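You operate a simulated robot arm through the tools that you are given. There is no shell and no other tool. Be economical: measure what you need, move in short steps, check, and stop when the job is done.

You run a simulated two-armed robot. Do the job below in one go: nothing can be reset, and whatever is moved stays where it is left.

## Task
Wrap the packing plate in the bubble wrap and tape it shut.
Fine: plate in the middle, both wings folded flat, teal tape pressed along the seam. Chip nothing.
Where things are to end (x, y in the base frame): packing plate within 30 mm of [570, -220].

It is judged by the outcome, as a careful person would: the job done as asked, and still so three seconds after it is handed in. It fails if anything else is knocked over, pushed out of place, dropped, spilled or broken.

## Robot
Two 7-joint arms with two-finger parallel grippers on one trunk, on a base that drives. Base frame: it is fixed to the floor where the robot stands at the start and does not move with it; the origin is under the middle of the robot, x ahead of it, y to its left, z up. Lengths are in mm, angles in degrees, forces in N, time in s.
The left shoulder is at the start at [60, 189, 1228], the right one opposite. With the tool pointing down near the work surface each hand reaches from about 100 to 620 mm from the robot's upright axis, wherever it stands, measured 20 degrees to its own side. Places, roughly: arch wing [800, -200, 900]; bubble wrap seam [600, -200, 800]; oval wing [400, -200, 900]; wrap [600, -200, 800]. Payload 3.43 kg a hand.
The TCP of each hand is the grasp point between the finger pads, 30 mm short of the fingertips. In the tool frame z runs along the fingers and y along their closing line. Largest opening 94 mm; finger width 28, thickness 10; the body of the gripper, 50 by 96 mm, starts 55 mm behind the TCP.
Orientation is that of the tool frame in the base frame, as [roll, pitch, yaw] about the fixed x, y, z axes, in that order (R = Rz(yaw) Ry(pitch) Rx(roll)). With the fingers straight down and closing along the base's y, the tool's x points along the base's -x, its y along +y and its z along -z.

## Interface
- The arms move only by the tool drive_tool. It takes "left_steps", "right_steps" or both (then of equal length, played together; a hand with none holds still); each is a list of rows, each a list of 3 entries, a list of its own where there are three numbers: the turn, a rotation vector about the base's x, y, z in degrees, then the shift along the base's x, y, z in mm, then the gripper command, from -1 (shut) to 1 (fully open), values between in proportion. In form: [[[ax, ay, az], [tx, ty, tz], hand], ...]. A call has 1 to 10 rows; each row is the pose to reach, as a shift and turn from the pose commanded when the call began. A row lasts 0.2 s, in which the tool goes at most 50 mm and 8.6 degrees; a call with a longer step from one row to the next is refused whole, and so is a gripper value outside its range. Where a pose cannot be reached the arm comes as near as it can. A force on the tool above 40 N (or 10 N above the force at the start of the call, whichever is more), or a blocked arm, ends the call early, and 0.2 s more pass. Each finger travels about 153 mm/s and halts on what it meets, pressing with about 24 N; the grip force reading is that of the motor and also rises with nothing between the fingers. The clock runs only during rows and for 0.2 s after the last one: add rows that repeat a pose to give the fingers time. It gives the time, the measured TCP pose, the force on the tool (base axes), the opening and the grip force at its end, in the units of the frame above (readings bear some noise), with the torque about the TCP (base axes, N m) and any sound that the robot's microphone picked up.
- Cameras (640 x 400 px; columns grow to the right, rows downward): "scene" is now at [0.3, -35.7, 1767.7]; the picture's right is [-0.52, -0.85, 0.00], its down [-0.71, 0.43, -0.55] and it looks along [0.47, -0.29, -0.83] (base axes); focal length 254 px, centre (320, 200). "left" rides on the left gripper at [76, -14, -103] in its tool frame; the picture's right is [0.18, 0.98, 0.00], its down [-0.75, 0.14, -0.64] and it looks along [-0.63, 0.12, 0.77] (tool axes); focal length 243 px, centre (320, 200). "right" rides on the right gripper at [76, 14, -102] in its tool frame; the picture's right is [-0.18, 0.98, 0.00], its down [-0.75, -0.14, -0.64] and it looks along [-0.63, -0.12, 0.77] (tool axes); focal length 243 px, centre (320, 200). There is no depth. A picture from a camera that has moved, and an enlarged one, comes with that camera's place and axes in the base frame and with its lens.
- get_image(camera): a new picture of that camera. It takes no simulated time.
- move_column(by): slides the trunk up (or, below 0, down) by that many mm; the arms and the scene camera ride with it, the base frame stays. It gives what a move gives, with no picture.
- roll_base(legs): drives the robot by 1 to 6 legs, each [ahead, left, turn to the left] in mm, mm and degrees, along the robot's own axes; the way and the turn of a leg run together, so that a leg with both is an arc; at most 1500 mm and 180 degrees a leg. The arms and the cameras ride along, it lands a little off, and it stops where it bumps. It gives what a move gives.
- aim_head(pan, tilt): turns the head with the scene camera to pan (to the left, within 86 degrees either way) and tilt (down, from -29 to 69), counted from straight ahead of the robot. It gives what a move gives.
- close_up(camera, box): a new picture of the part [left, top, right, bottom] of that camera's present view, enlarged. It takes no simulated time.
- close_job(): hands the job in; it is judged then, once.

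Go step by step. Nothing tells you exact positions but the pictures and the camera data: compare them with the known pose of the tool, close in by small moves and look again before you grip or let go. The budget is 120 turns and 100 pictures, counting those below and the enlarged ones. Unless the task says otherwise, let go and move clear before handing in, and close with one line.

The tools are called after "Emit:" as name(argument=value, ...) on one line, values as JSON. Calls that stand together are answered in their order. drive_tool: Moves the arms, as the interface text tells. Its arguments: {"type":"object","properties":{"left_steps":{"type":"array","items":{"type":"array"}},"right_steps":{"type":"array","items":{"type":"array"}}},"required":[]} The other tools are called the same way: move_column (by) slides the trunk up or down; roll_base (legs) drives the base; aim_head (pan, tilt) turns the head that bears the scene camera; get_image (camera) takes a picture; close_up (camera, box) takes an enlarged picture of a part of a camera's view; close_job () hands the job in.

At the start:

```text
time_s: 0.0
left_tcp_pos: [413.1, -21.0, 1150.9]
left_ee_rot: [179.9, 0.0, 180.0]
left_force: [0.8, 0.2, 0.3]
left_torque: [0.03, -0.01, 0.0]
left_width: 94.1
left_gripper_force: 0.1
right_tcp_pos: [310.8, -271.1, 1237.7]
right_ee_rot: [-180.0, 0.0, 180.0]
right_force: [-0.5, -0.9, 0.4]
right_torque: [0.01, 0.01, 0.0]
right_width: 93.9
right_gripper_force: 0.1
trunk travel left (down, up): [-900.0, 90.0]
robot x, y, heading: [2.1, 0.6, 0.0]
head pan, tilt: [-31.5, 56.4]
```

scene: 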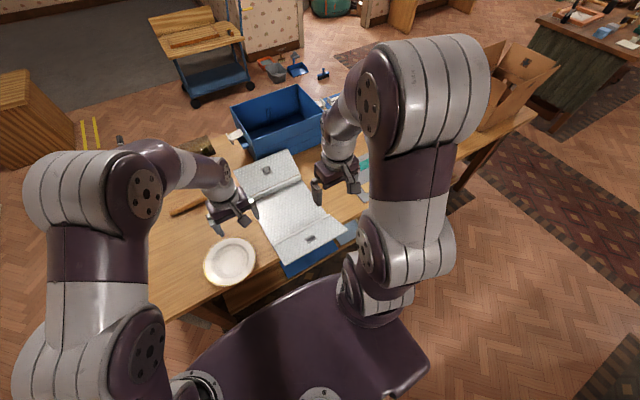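
right: 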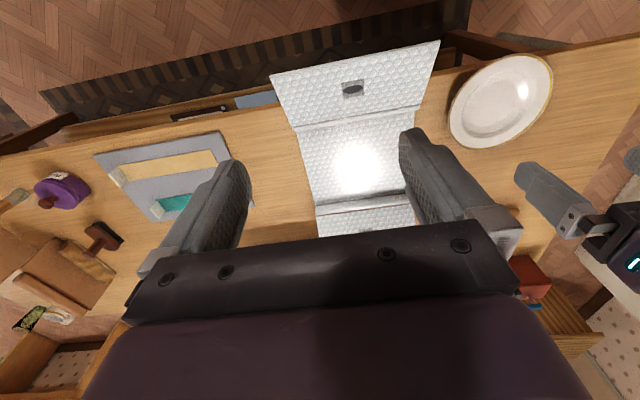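
left: 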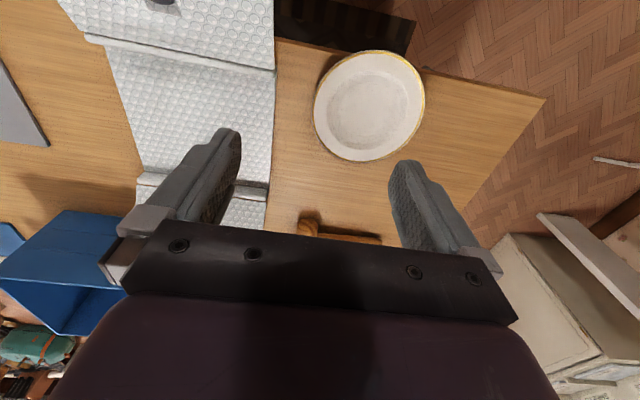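

I see the open wrap with two wings, a plate on its left side, and a tray with tape strips on its right. I'll look closer before moving anything.

Emit:
close_up(camera="scene", box=[180, 90, 400, 300])

Emit:
close_up(camera="right", box=[80, 30, 560, 260])

```text
1.90 times, centred on (290, 195) of scene
camera zoom: at [0.3, -35.7, 1767.7], right [-0.52, -0.85, 0.0], down [-0.71, 0.43, -0.55], along [0.47, -0.29, -0.83], focal length 483 px, centre (377, 210)
```

zoom: 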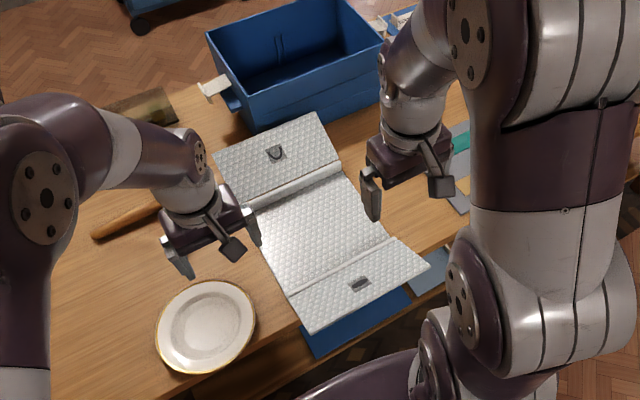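

```text
1.33 times, centred on (320, 145) of right
camera zoom: at [235.1, -257.7, 1340.5], right [0.18, 0.98, 0.0], down [0.75, -0.14, 0.64], along [0.63, -0.12, -0.77], focal length 324 px, centre (320, 273)
```

zoom: 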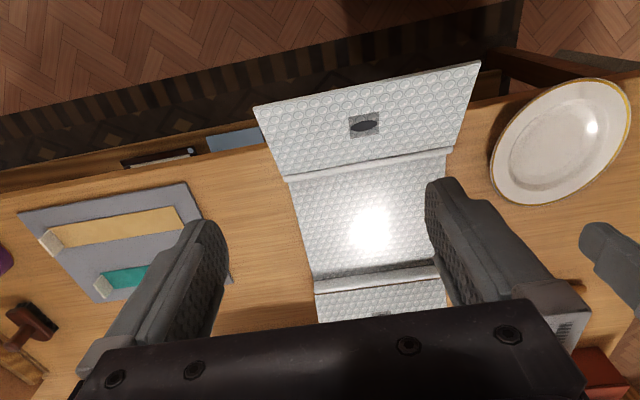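

The plate is about [488, 80]. I move both hands outward to get a clear scene view.

Emit:
drive_tool(left_steps=[[[0, 0, 0], [0, 45, 0], 1], [[0, 0, 0], [0, 90, 0], 1], [[0, 0, 0], [0, 135, 0], 1], [[0, 0, 0], [0, 180, 0], 1]], right_steps=[[[0, 0, 0], [0, -45, 0], 1], [[0, 0, 0], [0, -90, 0], 1], [[0, 0, 0], [0, -135, 0], 1], [[0, 0, 0], [0, -180, 0], 1]])

Emit:
aim_head(pan=-15, tilt=56)

Emit:
get_image(camera="scene")

Emit:
get_image(camera="right")

Emit:
get_image(camera="left")

```text
time_s: 1.0
left_tcp_pos: [412.8, 159.7, 1150.6]
left_ee_rot: [-180.0, 0.0, 180.0]
left_force: [-0.6, -0.2, 0.2]
left_torque: [-0.01, 0.03, 0.0]
left_width: 94.0
left_gripper_force: 0.0
right_tcp_pos: [310.0, -451.2, 1241.0]
right_ee_rot: [180.0, 0.1, -179.9]
right_force: [0.5, -0.5, -0.5]
right_torque: [-0.01, -0.01, -0.03]
right_width: 94.1
right_gripper_force: 0.0
trunk travel left (down, up): [-900.0, 90.0]
robot x, y, heading: [1.1, -1.2, -0.5]
head pan, tilt: [-31.5, 56.4]
```

```text
time_s: 1.8
left_tcp_pos: [412.2, 159.2, 1151.3]
left_ee_rot: [180.0, 0.0, -180.0]
left_force: [0.3, -0.5, -0.4]
left_torque: [-0.03, 0.03, 0.0]
left_width: 94.0
left_gripper_force: 0.2
right_tcp_pos: [311.6, -450.1, 1239.5]
right_ee_rot: [179.9, 0.0, -179.9]
right_force: [-0.5, 0.7, -0.1]
right_torque: [0.0, 0.01, 0.01]
right_width: 93.7
right_gripper_force: 0.1
trunk travel left (down, up): [-900.0, 90.0]
robot x, y, heading: [1.7, 1.8, 0.3]
head pan, tilt: [-15.0, 56.0]
```

```text
94 pictures are left
camera scene: at [8.5, -17.2, 1768.2], right [-0.26, -0.97, 0.0], down [-0.8, 0.22, -0.56], along [0.54, -0.15, -0.83], focal length 254 px, centre (320, 200)
```

scene: 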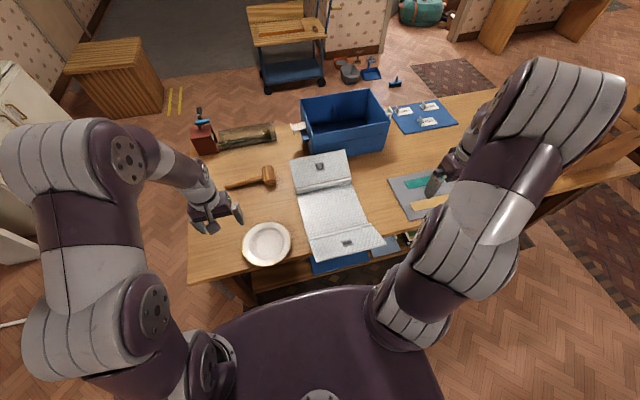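

```text
93 pictures are left
camera right: at [234.9, -436.3, 1341.8], right [0.18, 0.98, 0.0], down [0.75, -0.14, 0.64], along [0.63, -0.12, -0.77], focal length 243 px, centre (320, 200)
```

right: 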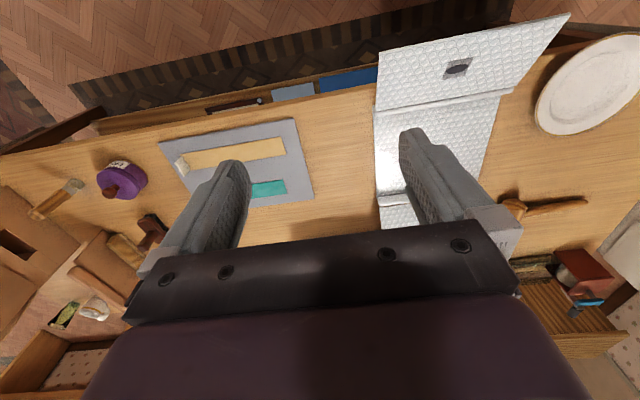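

```text
92 pictures are left
camera left: at [335.8, 146.5, 1252.7], right [-0.18, 0.98, 0.0], down [0.75, 0.14, 0.64], along [0.63, 0.12, -0.77], focal length 243 px, centre (320, 200)
```

left: 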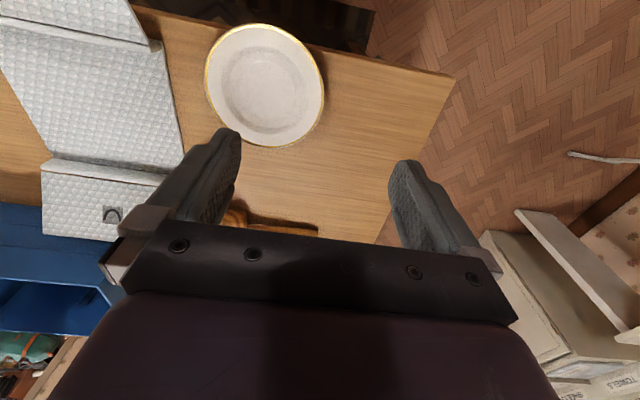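

Emit:
close_up(camera="scene", box=[230, 130, 430, 280])

Emit:
close_up(camera="right", box=[150, 0, 350, 220])

Emit:
close_up(camera="right", box=[350, 0, 640, 220])

```text
2.67 times, centred on (330, 205) of scene
camera zoom: at [8.5, -17.2, 1768.2], right [-0.26, -0.97, 0.0], down [-0.8, 0.22, -0.56], along [0.54, -0.15, -0.83], focal length 677 px, centre (293, 187)
```

zoom: 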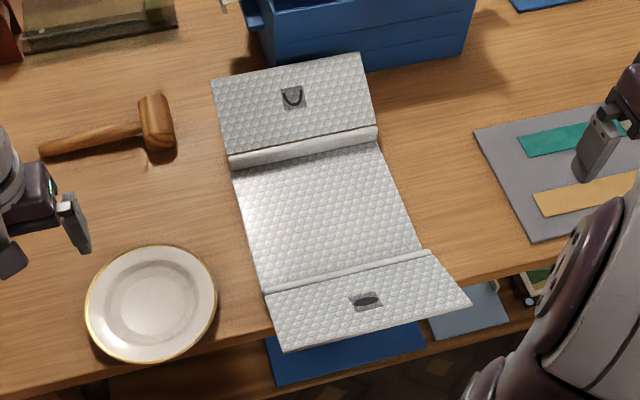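

```text
1.82 times, centred on (250, 110) of right
camera zoom: at [234.9, -436.3, 1341.8], right [0.18, 0.98, 0.0], down [0.75, -0.14, 0.64], along [0.63, -0.12, -0.77], focal length 441 px, centre (447, 364)
```

zoom: 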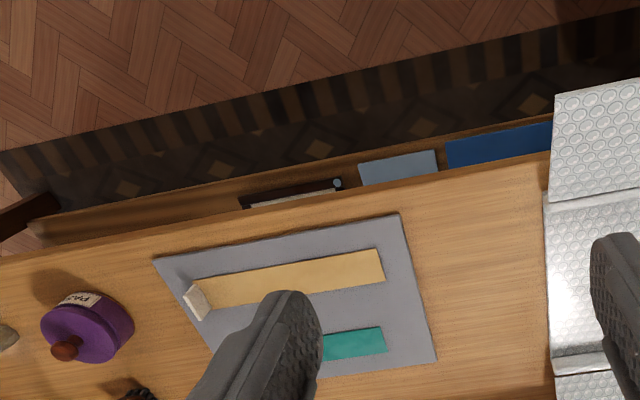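

```text
1.82 times, centred on (495, 110) of right
camera zoom: at [234.9, -436.3, 1341.8], right [0.18, 0.98, 0.0], down [0.75, -0.14, 0.64], along [0.63, -0.12, -0.77], focal length 441 px, centre (2, 364)
```

zoom: 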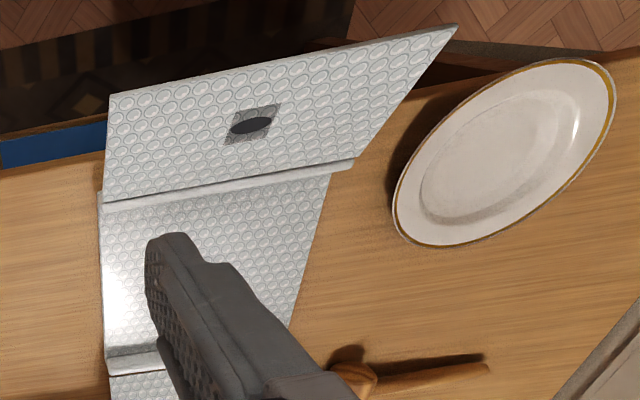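

The wrap's middle panel is about x 465–700, y -95…-362, with both flaps tilted up. The plate is at about [480, 77], near the table edge. I plan a two-hand rim grasp, so I bring both hands tilted to the plate's sides and look.

Emit:
drive_tool(left_steps=[[[-6.5, -1.45, 4], [-3, 17, -33], 1], [[-13.1, -2.9, 8], [-6, 33, -67], 1], [[-19.6, -4.35, 12], [-9, 50, -100], 1], [[-26.2, -5.8, 16], [-11, 67, -133], 1], [[-32.7, -7.25, 20], [-14, 83, -167], 1], [[-39.3, -8.7, 24], [-17, 100, -200], 1], [[-39.3, -8.7, 24], [-17, 100, -200], 1], [[-39.3, -8.7, 24], [-17, 100, -200], 1], [[-39.3, -8.7, 24], [-17, 100, -200], 1], [[-39.3, -8.7, 24], [-17, 100, -200], 1]], right_steps=[[[3.9, 0.87, 2.4], [22, 32, -15], 1], [[7.9, 1.74, 4.8], [44, 64, -30], 1], [[11.8, 2.6, 7.2], [66, 96, -45], 1], [[15.7, 3.5, 9.6], [88, 128, -60], 1], [[19.6, 4.35, 12], [110, 160, -75], 1], [[23.6, 5.2, 14.4], [132, 192, -90], 1], [[27.5, 6.1, 16.8], [154, 224, -105], 1], [[31.4, 7, 19.2], [176, 256, -120], 1], [[35.4, 7.8, 21.6], [198, 288, -135], 1], [[39.3, 8.7, 24], [220, 320, -150], 1]])

Emit:
get_image(camera="left")

Emit:
get_image(camera="right")

```text
time_s: 4.0
left_tcp_pos: [394.1, 259.1, 949.9]
left_ee_rot: [-140.0, 0.1, -155.0]
left_force: [0.6, 0.0, -0.2]
left_torque: [0.02, 0.01, -0.01]
left_width: 93.8
left_gripper_force: 0.1
right_tcp_pos: [460.2, -105.7, 1059.6]
right_ee_rot: [141.9, 1.0, -155.9]
right_force: [-0.6, -0.2, 1.0]
right_torque: [-0.01, 0.06, 0.0]
right_width: 94.1
right_gripper_force: 0.1
right hand out of reach, approached as far as the arm can: row 7, 8, 9, 10
trunk travel left (down, up): [-900.0, 90.0]
robot x, y, heading: [0.3, 1.3, 0.1]
head pan, tilt: [-15.0, 56.0]
```

```text
88 pictures are left
camera left: at [302.7, 279.9, 1037.1], right [-0.49, 0.6, -0.63], down [0.46, 0.79, 0.4], along [0.74, -0.1, -0.66], focal length 243 px, centre (320, 200)
```

left: 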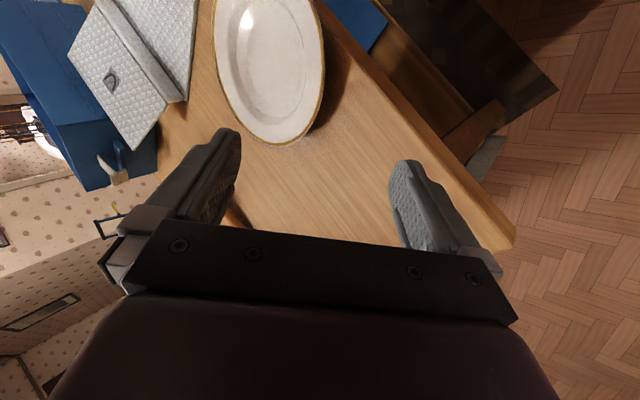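

```text
87 pictures are left
camera right: at [410.5, -184.7, 1145.7], right [-0.16, 0.78, 0.61], down [0.89, -0.16, 0.43], along [0.43, 0.61, -0.66], focal length 243 px, centre (320, 200)
```

right: 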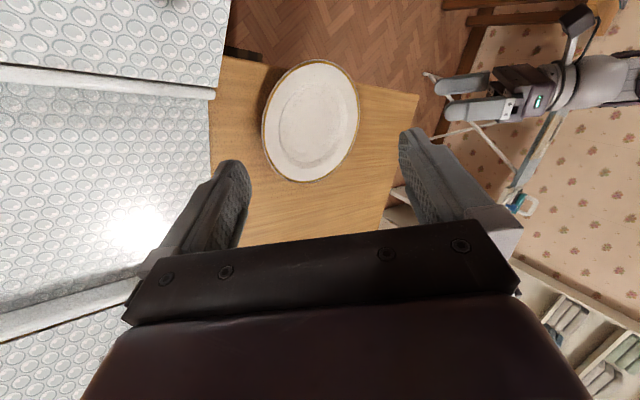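

The right arm is short of reach here, so I check how near the base stands to the table.

Emit:
aim_head(pan=0, tilt=69)

Emit:
get_image(camera="scene")

```text
time_s: 4.8
left_tcp_pos: [395.6, 259.7, 950.0]
left_ee_rot: [-140.1, 0.0, -155.1]
left_force: [0.1, 0.3, 0.0]
left_torque: [-0.02, 0.03, 0.02]
left_width: 94.2
left_gripper_force: 0.0
right_tcp_pos: [460.3, -105.7, 1058.8]
right_ee_rot: [141.8, 1.0, -155.9]
right_force: [-0.7, -0.5, -0.5]
right_torque: [0.0, 0.0, -0.02]
right_width: 94.0
right_gripper_force: 0.0
trunk travel left (down, up): [-900.0, 90.0]
robot x, y, heading: [1.5, -3.0, -0.0]
head pan, tilt: [0.0, 68.8]
```

```text
86 pictures are left
camera scene: at [-4.2, 1.0, 1754.0], right [0.0, -1.0, 0.0], down [-0.93, 0.0, -0.36], along [0.36, 0.0, -0.93], focal length 254 px, centre (320, 200)
```

scene: 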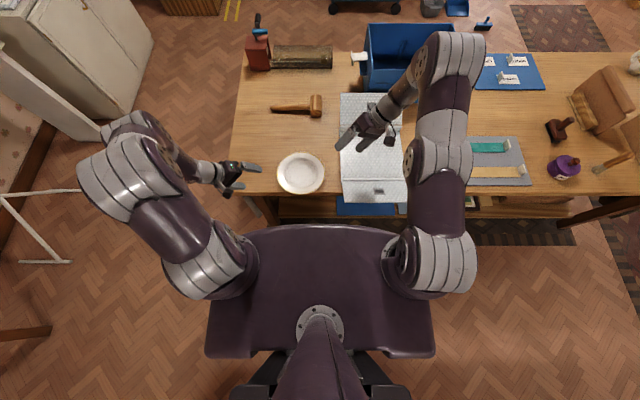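

There's free room ahead (deck front ~x 165, table edge ~x 390). I drive 120 mm ahead and 80 mm left.

Emit:
roll_base(legs=[[120, 80, 0]])

Emit:
get_image(camera="scene")

Emit:
get_image(camera="right")

Emit:
get_image(camera="left")

```text
time_s: 6.1
left_tcp_pos: [514.1, 338.7, 950.8]
left_ee_rot: [-140.1, 0.2, -155.0]
left_force: [-0.4, 0.1, -0.3]
left_torque: [0.01, 0.05, 0.02]
left_width: 94.0
left_gripper_force: 0.1
right_tcp_pos: [579.3, -26.6, 1059.8]
right_ee_rot: [141.7, 1.2, -156.0]
right_force: [-0.2, 0.6, 0.6]
right_torque: [-0.01, 0.02, 0.01]
right_width: 94.1
right_gripper_force: 0.1
trunk travel left (down, up): [-900.0, 90.0]
robot x, y, heading: [119.8, 81.5, 0.1]
head pan, tilt: [0.0, 68.8]
```

```text
85 pictures are left
camera scene: at [114.4, 79.8, 1754.0], right [0.0, -1.0, 0.0], down [-0.93, 0.0, -0.36], along [0.36, 0.0, -0.93], focal length 254 px, centre (320, 200)
```

scene: 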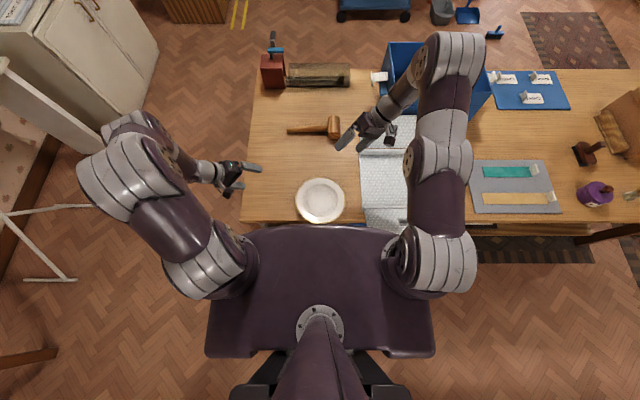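

```text
84 pictures are left
camera right: at [529.5, -106.9, 1146.4], right [-0.16, 0.77, 0.61], down [0.89, -0.16, 0.43], along [0.43, 0.61, -0.66], focal length 243 px, centre (320, 200)
```

right: 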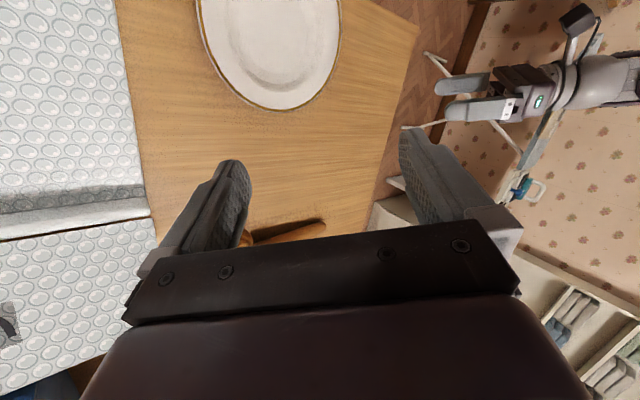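

```text
83 pictures are left
camera left: at [421.8, 358.3, 1038.0], right [-0.48, 0.61, -0.63], down [0.46, 0.79, 0.4], along [0.74, -0.1, -0.66], focal length 243 px, centre (320, 200)
```

left: 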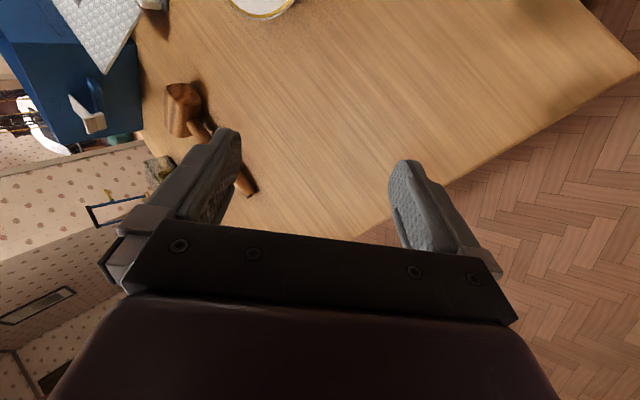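

Emit:
close_up(camera="scene", box=[280, 170, 440, 270])

Emit:
drive_tool(left_steps=[[[0, 0, 0], [-20, -20, 0], 1], [[0, 0, 0], [-40, -40, 0], 1], [[0, 0, 0], [-60, -60, 0], 1], [[0, 0, 0], [-80, -80, 0], 1], [[0, 0, 0], [-100, -80, 0], 1], [[0, 0, 0], [-116, -80, 0], 1]], right_steps=[[[-1, 0, 0], [0, -15, -15], 1], [[-2, 0, 0], [0, -30, -30], 1], [[-2, 0, 0], [0, -45, -45], 1], [[-2, 0, 0], [0, -60, -60], 1], [[-2, 0, 0], [0, -80, -80], 1], [[-2, 0, 0], [0, -80, -100], 1]])

Emit:
get_image(camera="right")

Emit:
get_image(camera="left")

```text
4.00 times, centred on (360, 220) of scene
camera zoom: at [114.4, 79.8, 1754.0], right [0.0, -1.0, 0.0], down [-0.93, 0.0, -0.36], along [0.36, 0.0, -0.93], focal length 1015 px, centre (160, 120)
```

zoom: 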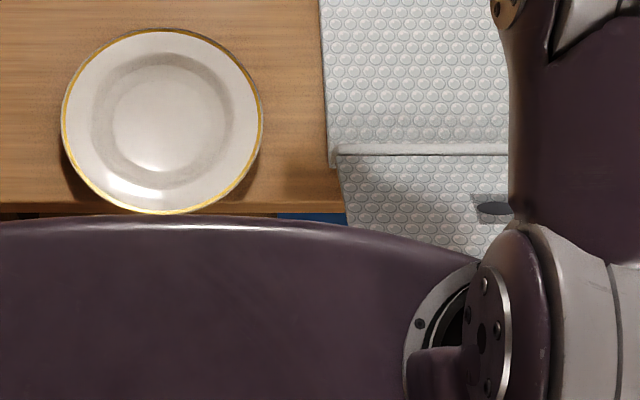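

```text
time_s: 7.5
left_tcp_pos: [399.9, 259.8, 951.0]
left_ee_rot: [-140.0, -0.1, -154.9]
left_force: [-0.9, 0.7, -0.3]
left_torque: [0.0, -0.01, -0.02]
left_width: 94.1
left_gripper_force: 0.0
right_tcp_pos: [580.1, -104.0, 958.1]
right_ee_rot: [143.6, 0.3, -155.8]
right_force: [-0.3, -1.1, -0.1]
right_torque: [0.01, 0.0, 0.02]
right_width: 93.9
right_gripper_force: 0.0
trunk travel left (down, up): [-900.0, 90.0]
robot x, y, heading: [119.8, 82.9, -0.0]
head pan, tilt: [0.0, 68.8]
```

```text
81 pictures are left
camera right: at [531.4, -181.8, 1048.5], right [-0.16, 0.8, 0.58], down [0.89, -0.14, 0.44], along [0.43, 0.59, -0.68], focal length 243 px, centre (320, 200)
```

right: 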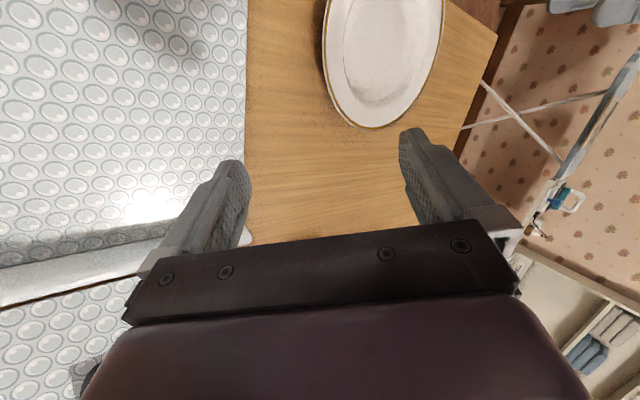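

```text
80 pictures are left
camera left: at [307.2, 279.5, 1037.5], right [-0.49, 0.6, -0.63], down [0.46, 0.79, 0.4], along [0.74, -0.1, -0.66], focal length 243 px, centre (320, 200)
```

left: 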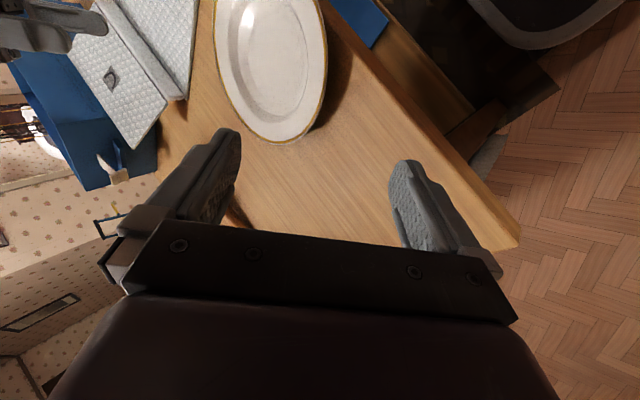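

The plate is 200 mm across, centred near [478, 78]. I tilt both hands flatter and lower them beside the rim with narrowly opened fingers to see the rim height.

Emit:
drive_tool(left_steps=[[[-6, -2.8, 0], [6, -17, -25], 0.4], [[-12, -5.6, 0], [12, -34, -50], 0], [[-18.1, -8.5, 0], [17, -51, -75], -0.7], [[-18.1, -8.5, 0], [17, -51, -101], -0.7], [[-18.1, -8.5, 0], [17, -51, -101], -0.7]], right_steps=[[[6, 2.8, 0], [-10, 9, -25], 0.4], [[12, 5.6, 0], [-20, 18, -50], 0], [[18, 8.4, 0], [-30, 28, -75], -0.7], [[21.4, 10, 0], [-30, 28, -88], -0.7], [[21.4, 10, 0], [-30, 28, -88], -0.7]])

Emit:
get_image(camera="right")

Emit:
get_image(camera="left")

Emit:
get_image(camera="scene")

```text
time_s: 8.7
left_tcp_pos: [360.7, 205.1, 884.9]
left_ee_rot: [-120.7, 0.0, -155.1]
left_force: [-0.5, -0.5, -0.1]
left_torque: [0.04, -0.01, 0.03]
left_width: 14.1
left_gripper_force: 0.0
left hand out of reach, approached as far as the arm can: row 3, 4, 5
right_tcp_pos: [464.3, -47.8, 894.5]
right_ee_rot: [126.0, 0.5, -156.7]
right_force: [0.2, -0.7, -0.3]
right_torque: [0.02, -0.01, -0.03]
right_width: 13.8
right_gripper_force: 0.1
right hand out of reach, approached as far as the arm can: row 1, 2, 3, 4, 5
trunk travel left (down, up): [-900.0, 90.0]
robot x, y, heading: [120.3, 81.6, 0.1]
head pan, tilt: [0.0, 68.8]
```

```text
79 pictures are left
camera right: at [423.5, -145.9, 965.4], right [-0.07, 0.6, 0.8], down [0.93, -0.26, 0.27], along [0.37, 0.76, -0.54], focal length 243 px, centre (320, 200)
```

right: 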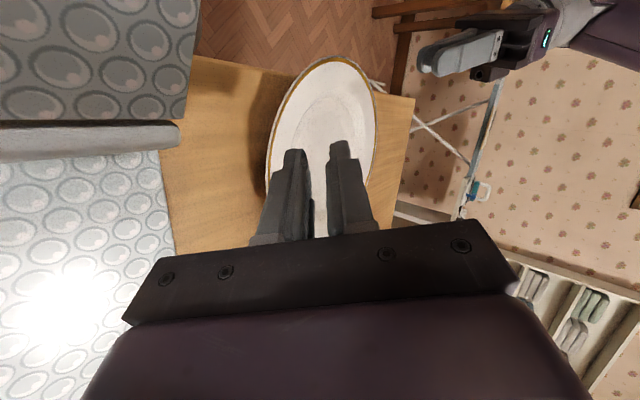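

```text
78 pictures are left
camera left: at [257.1, 249.0, 948.4], right [-0.38, 0.38, -0.84], down [0.42, 0.88, 0.21], along [0.82, -0.28, -0.49], focal length 243 px, centre (320, 200)
```

left: 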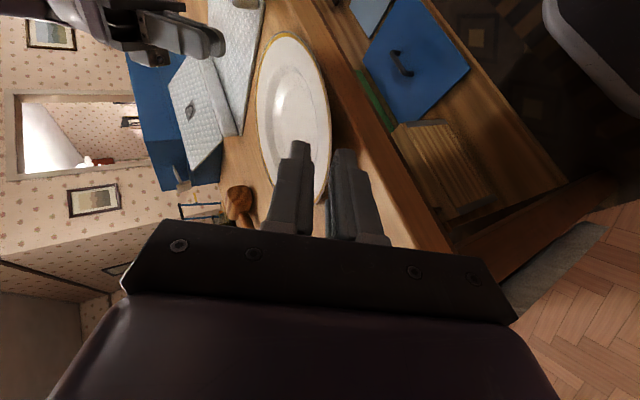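

```text
77 pictures are left
camera scene: at [115.8, 82.2, 1754.0], right [0.0, -1.0, 0.0], down [-0.93, 0.0, -0.36], along [0.36, 0.0, -0.93], focal length 254 px, centre (320, 200)
```

scene: 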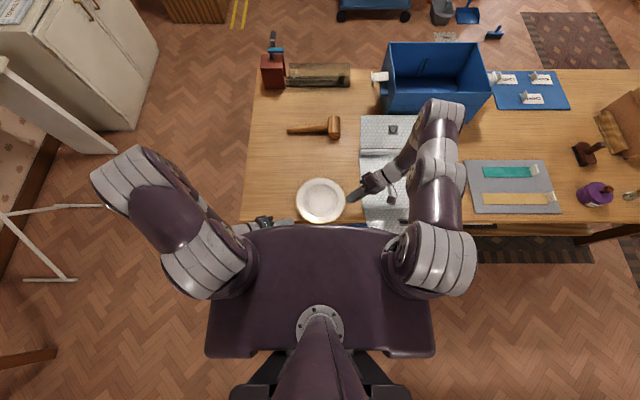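

Both arms hit limits at this height; lowering the trunk and using less yaw should fix that. I raise the hands first, then slide the trunk down 150.

Emit:
drive_tool(left_steps=[[[1, 0.3, -2.5], [19, 7, 34], -0.7], [[2, 0.6, -5], [38, 14, 68], -0.7], [[3, 0.9, -7.5], [57, 21, 102], -0.7], [[4, 1.2, -10], [76, 28, 135], -0.7], [[4, 1.2, -10], [76, 28, 135], -0.7]], right_steps=[[[0.2, 0.1, -2], [15, -11, 32], -0.7], [[0.4, 0.1, -4], [30, -22, 64], -0.7], [[0.6, 0.2, -6], [45, -33, 96], -0.7], [[0.9, 0.2, -8.3], [59, -43, 126], -0.7], [[0.9, 0.2, -8.3], [59, -43, 126], -0.7]])

Emit:
move_column(by=-150)

```text
time_s: 9.9
left_tcp_pos: [437.5, 232.7, 1018.4]
left_ee_rot: [-124.3, 0.3, -165.0]
left_force: [-0.2, -0.5, 0.5]
left_torque: [-0.03, -0.01, 0.03]
left_width: 14.1
left_gripper_force: 0.0
right_tcp_pos: [482.2, -69.7, 1007.2]
right_ee_rot: [126.8, 0.8, -165.6]
right_force: [0.2, -0.1, -0.7]
right_torque: [0.0, 0.0, 0.01]
right_width: 13.8
right_gripper_force: 0.1
right hand out of reach, approached as far as the arm can: row 1, 2, 3, 4, 5
trunk travel left (down, up): [-900.0, 90.0]
robot x, y, heading: [120.8, 79.6, -0.2]
head pan, tilt: [0.0, 68.8]
```

```text
time_s: 11.7
left_tcp_pos: [438.1, 233.4, 869.9]
left_ee_rot: [-124.2, 0.3, -164.9]
left_force: [-0.8, -0.2, -0.4]
left_torque: [0.01, 0.0, 0.0]
left_width: 14.0
left_gripper_force: 0.0
right_tcp_pos: [482.4, -68.9, 856.7]
right_ee_rot: [126.8, 0.9, -165.5]
right_force: [-0.4, 0.0, 0.2]
right_torque: [0.0, -0.04, 0.01]
right_width: 14.1
right_gripper_force: 0.0
trunk travel left (down, up): [-750.0, 240.0]
robot x, y, heading: [120.4, 78.1, -0.1]
head pan, tilt: [0.0, 68.8]
```

Emit:
drive_tool(right_steps=[[[0, 0, 0], [14, -8, 5], -0.7], [[0, 0, 0], [28, -16, 10], -0.7], [[0, 0, 0], [41, -22, 14], -0.7], [[0, 0, 0], [41, -22, 14], -0.7]])

Emit:
get_image(camera="scene")

Emit:
get_image(camera="left")

```text
time_s: 12.7
left_tcp_pos: [436.6, 231.6, 869.2]
left_ee_rot: [-124.2, 0.4, -165.0]
left_force: [1.0, 0.4, 0.9]
left_torque: [0.01, 0.01, -0.02]
left_width: 14.3
left_gripper_force: 0.1
right_tcp_pos: [485.6, -73.1, 860.3]
right_ee_rot: [126.9, 1.0, -165.5]
right_force: [-0.4, 0.0, -0.7]
right_torque: [-0.02, 0.0, 0.01]
right_width: 14.0
right_gripper_force: 0.0
right hand out of reach, approached as far as the arm can: row 1, 2, 3, 4
trunk travel left (down, up): [-750.0, 240.0]
robot x, y, heading: [121.7, 81.6, 0.2]
head pan, tilt: [0.0, 68.8]
```

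```text
76 pictures are left
camera scene: at [116.8, 81.2, 1604.0], right [0.0, -1.0, 0.0], down [-0.93, 0.0, -0.36], along [0.36, 0.0, -0.93], focal length 254 px, centre (320, 200)
```

scene: 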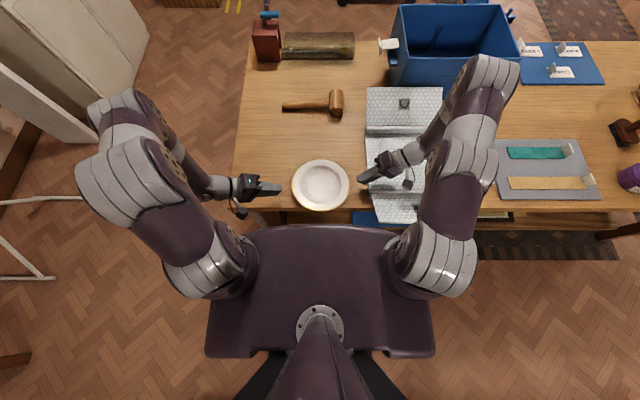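

```text
75 pictures are left
camera left: at [343.0, 288.8, 937.9], right [-0.32, 0.49, -0.81], down [0.57, 0.78, 0.25], along [0.76, -0.38, -0.53], focal length 243 px, centre (320, 200)
```

left: 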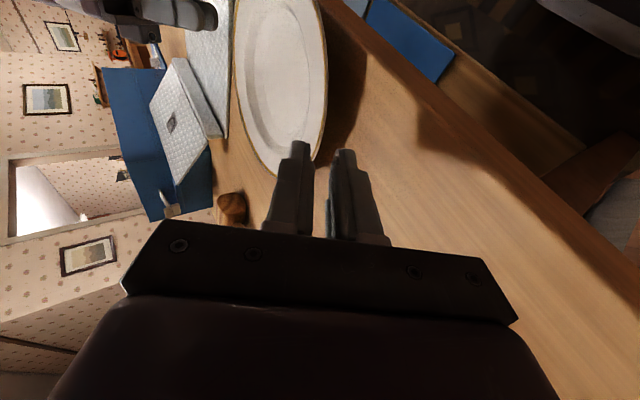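

The limit is mostly the forward distance and yaw. I drive 40 mm nearer and reduce the yaw to about 5°.

Emit:
roll_base(legs=[[40, 0, 0]])

Emit:
drive_tool(left_steps=[[[0, 0, -5], [0, -8, 0], -0.7], [[0, 0, -10], [0, -15, 0], -0.7], [[0, 0, -10], [5, -22, 0], -0.7]], right_steps=[[[0, 0, -5], [-8, -5, 5], -0.7], [[0, 0, -9.5], [-16, -10, 10], -0.7], [[0, 0, -9.5], [-20, -10, 10], -0.7]])

Emit:
get_image(camera="scene")

Emit:
get_image(camera="left")

Emit:
get_image(camera="right")

```text
time_s: 13.5
left_tcp_pos: [475.5, 231.9, 869.3]
left_ee_rot: [-124.2, 0.3, -165.0]
left_force: [0.1, 0.5, 0.6]
left_torque: [0.01, 0.01, 0.01]
left_width: 14.1
left_gripper_force: 0.1
right_tcp_pos: [524.0, -73.1, 860.1]
right_ee_rot: [127.2, 1.0, -165.6]
right_force: [1.2, -0.5, 0.0]
right_torque: [0.05, -0.05, 0.0]
right_width: 14.1
right_gripper_force: 0.2
trunk travel left (down, up): [-750.0, 240.0]
robot x, y, heading: [159.8, 79.9, -0.1]
head pan, tilt: [0.0, 68.8]
```

```text
time_s: 14.3
left_tcp_pos: [482.2, 211.0, 868.5]
left_ee_rot: [-124.2, 0.3, -175.0]
left_force: [0.2, 0.1, 1.2]
left_torque: [-0.01, 0.01, -0.03]
left_width: 13.9
left_gripper_force: 0.1
right_tcp_pos: [505.5, -82.1, 870.6]
right_ee_rot: [127.2, 0.9, -175.1]
right_force: [0.0, -0.2, 0.4]
right_torque: [0.05, -0.01, 0.0]
right_width: 14.1
right_gripper_force: 0.0
trunk travel left (down, up): [-750.0, 240.0]
robot x, y, heading: [161.6, 81.8, -0.1]
head pan, tilt: [0.0, 68.8]
```

```text
74 pictures are left
camera scene: at [156.4, 81.2, 1604.0], right [0.0, -1.0, 0.0], down [-0.93, 0.0, -0.36], along [0.36, 0.0, -0.93], focal length 254 px, centre (320, 200)
```

scene: 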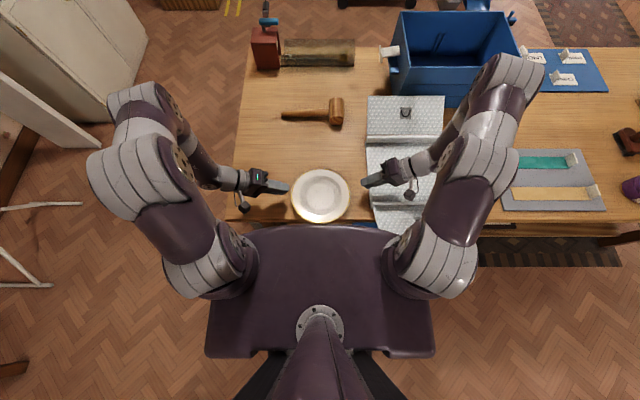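

```text
73 pictures are left
camera left: at [398.7, 282.4, 938.1], right [-0.23, 0.54, -0.81], down [0.7, 0.67, 0.25], along [0.68, -0.51, -0.53], focal length 243 px, centre (320, 200)
```

left: 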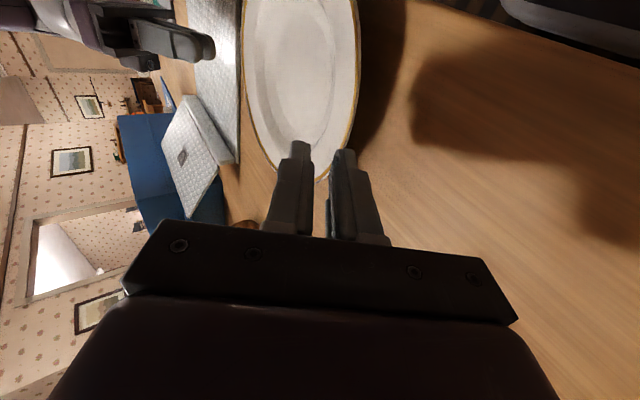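

```text
72 pictures are left
camera right: at [434.4, -163.2, 941.4], right [0.12, 0.61, 0.79], down [0.8, -0.53, 0.29], along [0.59, 0.59, -0.55], focal length 243 px, centre (320, 200)
```

right: 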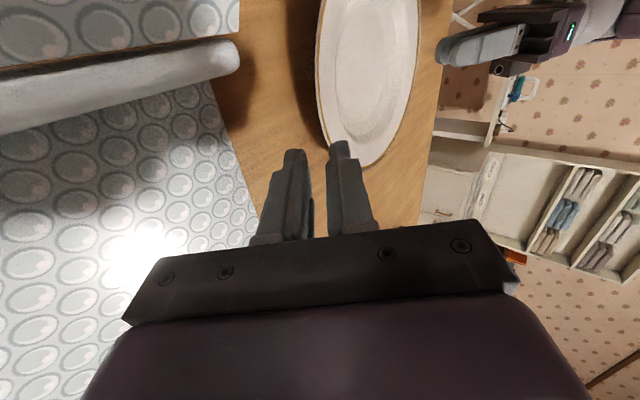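

Emit:
close_up(camera="scene", box=[240, 130, 400, 230])

Emit:
close_up(camera="left", box=[220, 80, 420, 240])

Emit:
close_up(camera="right", box=[220, 80, 420, 240])

```text
4.00 times, centred on (320, 180) of scene
camera zoom: at [156.4, 81.2, 1604.0], right [0.0, -1.0, 0.0], down [-0.93, 0.0, -0.36], along [0.36, 0.0, -0.93], focal length 1015 px, centre (320, 280)
```

zoom: 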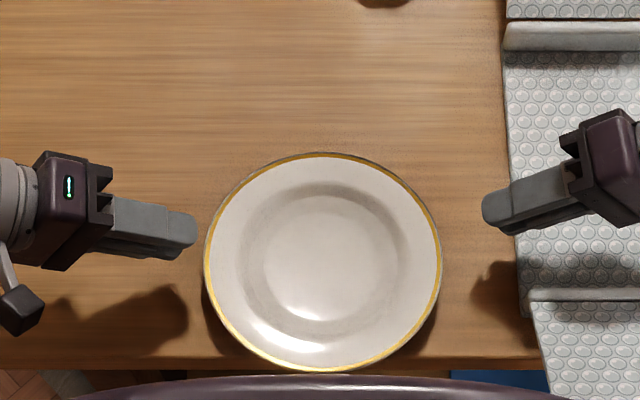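

```text
2.50 times, centred on (320, 160) of left
camera zoom: at [398.7, 282.4, 938.1], right [-0.23, 0.54, -0.81], down [0.7, 0.67, 0.25], along [0.68, -0.51, -0.53], focal length 606 px, centre (320, 300)
```

zoom: 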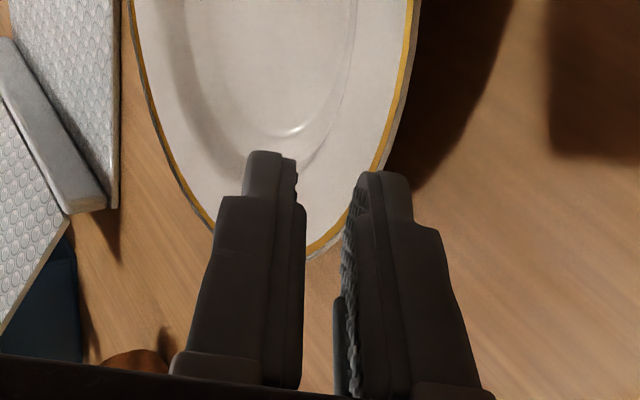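

```text
2.50 times, centred on (320, 160) of right
camera zoom: at [434.4, -163.2, 941.4], right [0.12, 0.61, 0.79], down [0.8, -0.53, 0.29], along [0.59, 0.59, -0.55], focal length 606 px, centre (320, 300)
```

zoom: 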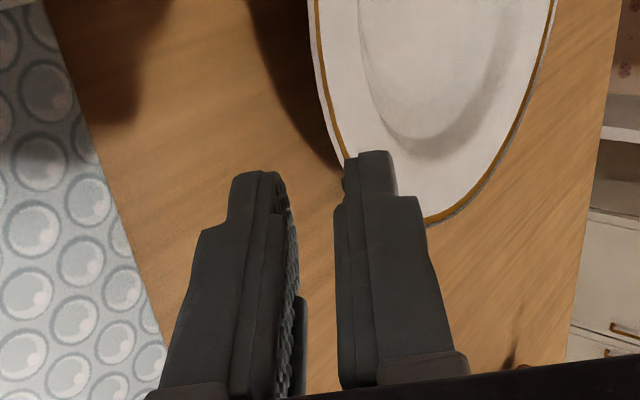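

The rim top is about z 821, with the plate centred at [476, 78]. I back the left hand off slightly and touch the table gently to learn its height.

Emit:
drive_tool(left_steps=[[[0, 0, 0], [0, 17, -10], -0.7], [[0, 0, 0], [0, 17, -24], -0.7], [[0, 0, 0], [0, 17, -28], -0.7], [[0, 0, 0], [0, 17, -31], -0.7], [[0, 0, 0], [0, 17, -34], -0.7], [[0, 0, 0], [0, 17, -37], -0.7], [[0, 0, 0], [0, 17, -40], -0.7], [[0, 0, 0], [0, 17, -43], -0.7]])

Emit:
close_up(camera="left", box=[220, 80, 420, 240])

```text
time_s: 16.1
left_tcp_pos: [481.3, 230.1, 827.9]
left_ee_rot: [-124.1, 0.5, -174.8]
left_force: [-2.5, 15.5, 28.4]
left_torque: [-0.05, 0.25, -0.09]
left_width: 5.8
left_gripper_force: 0.1
right_tcp_pos: [503.3, -82.4, 871.0]
right_ee_rot: [127.3, 1.1, -175.1]
right_force: [0.3, -0.9, 0.2]
right_torque: [0.01, 0.01, -0.02]
right_width: 14.1
right_gripper_force: 0.0
trunk travel left (down, up): [-750.0, 240.0]
robot x, y, heading: [161.9, 79.3, 0.1]
head pan, tilt: [0.0, 68.8]
```

```text
2.50 times, centred on (320, 160) of left
camera zoom: at [397.8, 301.1, 895.8], right [-0.23, 0.53, -0.82], down [0.69, 0.67, 0.25], along [0.68, -0.51, -0.52], focal length 606 px, centre (320, 300)
```

zoom: 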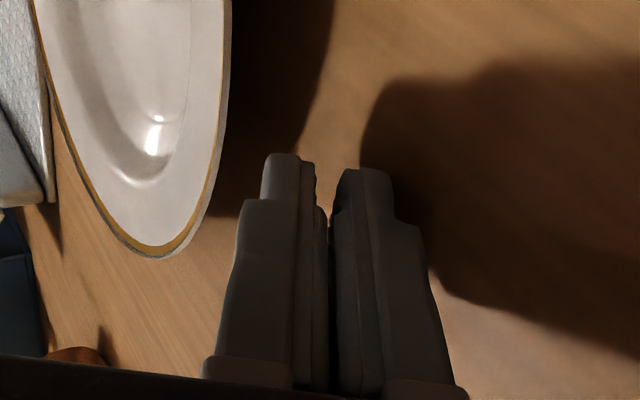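

The table is at z ≈ 800, the rim top at about 821. I bring both hands to rim level just outside the plate, with 14 mm openings.

Emit:
drive_tool(left_steps=[[[0, 0, 0], [-2, 0, 7], -0.7], [[0, 0, 0], [-7, -10, 7], -0.7], [[0, 0, 0], [-7, -20, 7], -0.7], [[0, 0, 0], [-7, -20, 7], -0.7]], right_steps=[[[1, 0, 0], [-3, 8, -13], -0.7], [[2, 0, 0], [-6, 16, -26], -0.7], [[3, 0, 0], [-9, 20, -38], -0.7], [[3, 0, 0], [-9, 26, -38], -0.7]])

Emit:
close_up(camera="left", box=[220, 80, 420, 240])

Emit:
close_up(camera="right", box=[220, 80, 420, 240])

```text
time_s: 17.1
left_tcp_pos: [474.5, 207.0, 833.4]
left_ee_rot: [-124.2, 0.2, -175.0]
left_force: [0.7, -0.1, 0.2]
left_torque: [-0.03, -0.01, -0.01]
left_width: 14.0
left_gripper_force: 0.0
right_tcp_pos: [496.2, -57.2, 832.7]
right_ee_rot: [124.2, 1.3, -175.1]
right_force: [-0.8, 0.1, 0.8]
right_torque: [-0.02, -0.03, -0.01]
right_width: 14.3
right_gripper_force: 0.3
trunk travel left (down, up): [-750.0, 240.0]
robot x, y, heading: [158.9, 77.0, 0.3]
head pan, tilt: [0.0, 68.8]
```

```text
2.50 times, centred on (320, 160) of left
camera zoom: at [391.2, 279.4, 901.8], right [-0.23, 0.53, -0.81], down [0.7, 0.67, 0.25], along [0.68, -0.51, -0.53], focal length 606 px, centre (320, 300)
```

zoom: 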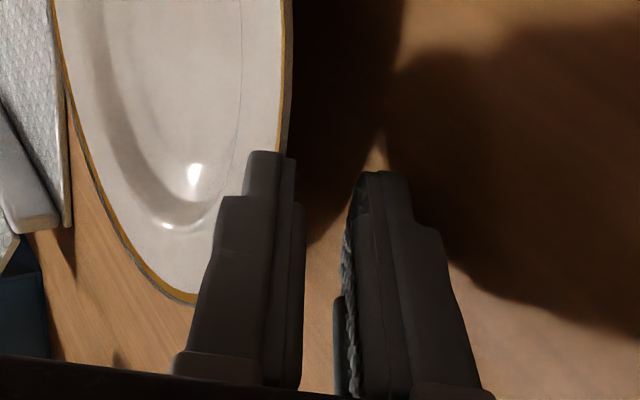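

```text
2.50 times, centred on (320, 160) of right
camera zoom: at [425.5, -140.5, 899.3], right [0.12, 0.56, 0.82], down [0.8, -0.54, 0.26], along [0.59, 0.62, -0.51], focal length 606 px, centre (320, 300)
```

zoom: 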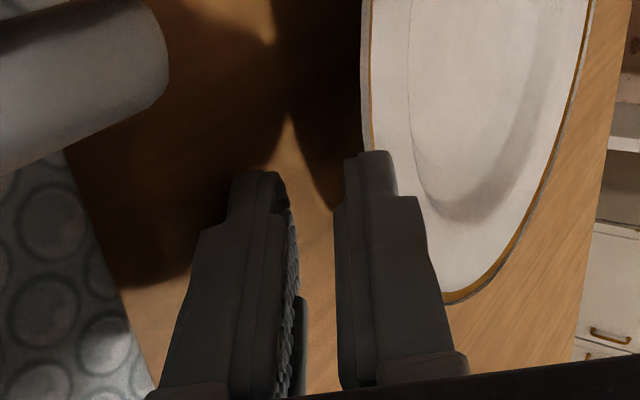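

Emit:
drive_tool(left_steps=[[[0, 0, 0], [0, 6, 3], -0.7], [[0, 0, 0], [0, 6, 6], -0.7], [[0, 0, 0], [0, 0, 5], -0.7], [[0, 0, 0], [0, -6, 3], -0.7], [[0, 0, 0], [0, -12, 1], -0.7], [[0, 0, 0], [0, -17, -1], -0.7], [[0, 0, 0], [0, -17, -1], -0.7]], right_steps=[[[0, 0, 0], [0, 0, 3], -0.7], [[0, 0, 0], [0, 0, 6], -0.7], [[0, 0, 0], [0, 6, 5], -0.7], [[0, 0, 0], [0, 12, 3], -0.7], [[0, 0, 0], [0, 18, 1], -0.7], [[0, 0, 0], [0, 23, -1], -0.7], [[0, 0, 0], [0, 23, -1], -0.7]])

Emit:
close_up(camera="left", box=[220, 80, 420, 240])

Emit:
close_up(camera="right", box=[220, 80, 420, 240])

Emit:
close_up(camera="scene", box=[240, 130, 400, 230])

```text
time_s: 18.2
left_tcp_pos: [477.4, 203.6, 838.3]
left_ee_rot: [-124.3, 0.7, -174.7]
left_force: [-5.2, 16.0, 12.7]
left_torque: [-0.15, -0.23, -0.21]
left_width: 14.6
left_gripper_force: 0.7
right_tcp_pos: [498.5, -47.9, 835.7]
right_ee_rot: [124.5, 1.9, -175.3]
right_force: [0.8, -14.8, 8.2]
right_torque: [0.13, 0.14, 0.19]
right_width: 13.0
right_gripper_force: 0.0
trunk travel left (down, up): [-750.0, 240.0]
robot x, y, heading: [160.9, 81.8, -0.3]
head pan, tilt: [0.0, 68.8]
stopped in row 5 (left hand): the force on the tool passed its limit at 55 N (the readings are from after the stop); the commanded pose is now the measured one
```

```text
2.50 times, centred on (320, 160) of left
camera zoom: at [392.7, 275.6, 905.8], right [-0.22, 0.54, -0.81], down [0.69, 0.68, 0.26], along [0.69, -0.51, -0.52], focal length 606 px, centre (320, 300)
```

zoom: 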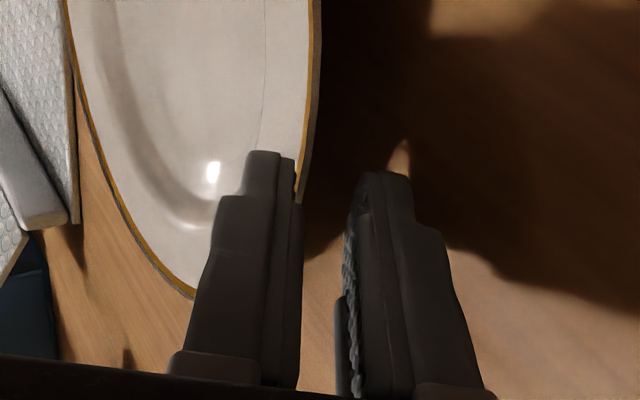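

```text
2.50 times, centred on (320, 160) of right
camera zoom: at [427.1, -131.3, 903.2], right [0.11, 0.57, 0.82], down [0.79, -0.55, 0.27], along [0.6, 0.62, -0.51], focal length 606 px, centre (320, 300)
```

zoom: 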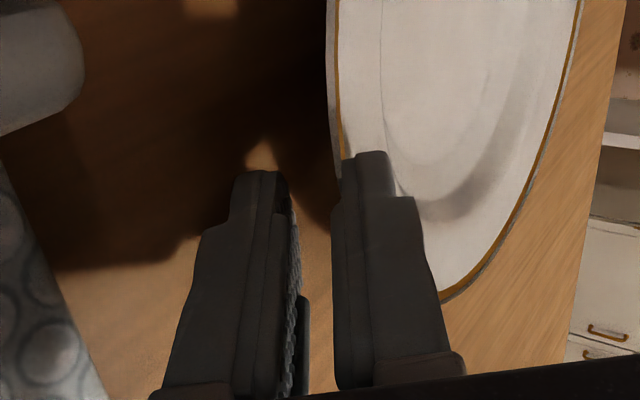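

```text
4.00 times, centred on (320, 180) of scene
camera zoom: at [154.1, 81.7, 1604.2], right [0.0, -1.0, 0.0], down [-0.93, 0.0, -0.36], along [0.36, 0.0, -0.93], focal length 1015 px, centre (320, 280)
```

zoom: 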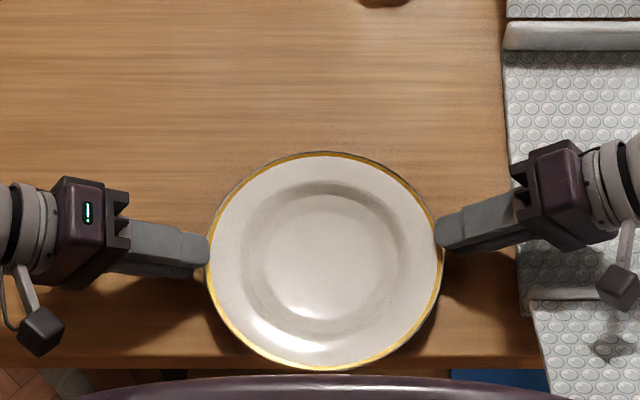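

The fingertips met the rim edge: the rim is higher than I took it. I back off, open to 24 mm, rise a bit and come in again slowly.

Emit:
drive_tool(left_steps=[[[0, 0, 0], [0, 8, 2], -0.7], [[0, 0, 0], [0, 10, 4], -0.49], [[0, 0, 0], [-3, 4, 4], -0.49], [[0, 0, 0], [-3, -2, 4], -0.49], [[0, 0, 0], [-3, -6, 4], -0.49], [[0, 0, 0], [-3, -10, 4], -0.49], [[0, 0, 0], [-3, -14, 4], -0.49], [[0, 0, 0], [-3, -14, 4], -0.49]], right_steps=[[[0, 0, 0], [0, -8, 3], -0.7], [[0, 0, 0], [0, -10, 6], -0.49], [[0, 0, 0], [-3, -4, 6], -0.49], [[0, 0, 0], [-3, 2, 6], -0.49], [[0, 0, 0], [-3, 6, 6], -0.49], [[0, 0, 0], [-3, 10, 6], -0.49], [[0, 0, 0], [-3, 14, 6], -0.49], [[0, 0, 0], [-3, 14, 6], -0.49]])

Emit:
close_up(camera="left", box=[220, 80, 420, 240])

Emit:
close_up(camera="right", box=[220, 80, 420, 240])

```text
time_s: 20.0
left_tcp_pos: [475.2, 189.6, 840.6]
left_ee_rot: [-124.4, 0.6, -174.7]
left_force: [-0.3, 0.3, 0.3]
left_torque: [-0.02, -0.03, 0.02]
left_width: 24.0
left_gripper_force: 0.1
right_tcp_pos: [495.4, -33.7, 841.9]
right_ee_rot: [124.4, 1.7, -175.3]
right_force: [-0.5, -0.2, 1.1]
right_torque: [-0.03, -0.01, 0.0]
right_width: 23.9
right_gripper_force: 0.1
trunk travel left (down, up): [-750.0, 240.0]
robot x, y, heading: [159.0, 79.2, 0.2]
head pan, tilt: [0.0, 68.8]
```

```text
2.50 times, centred on (320, 160) of left
camera zoom: at [391.2, 260.9, 909.3], right [-0.23, 0.54, -0.81], down [0.69, 0.68, 0.25], along [0.69, -0.51, -0.52], focal length 606 px, centre (320, 300)
```

zoom: 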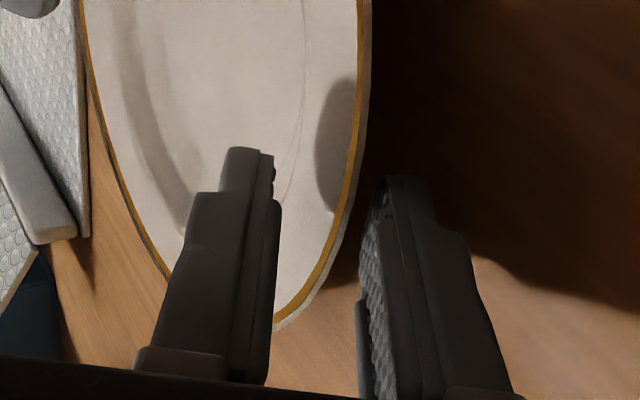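

```text
2.50 times, centred on (320, 160) of right
camera zoom: at [424.7, -117.1, 908.7], right [0.11, 0.57, 0.82], down [0.79, -0.55, 0.27], along [0.6, 0.62, -0.51], focal length 606 px, centre (320, 300)
```

zoom: 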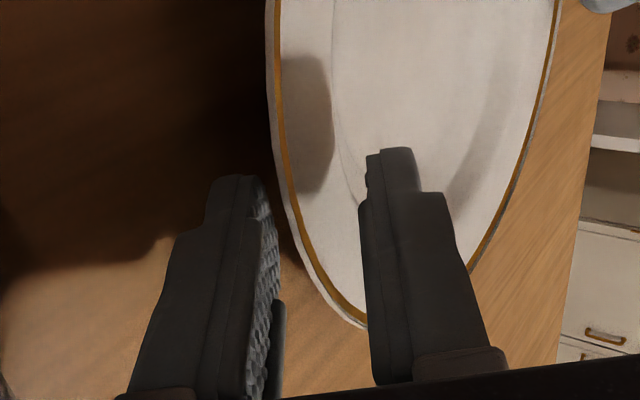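

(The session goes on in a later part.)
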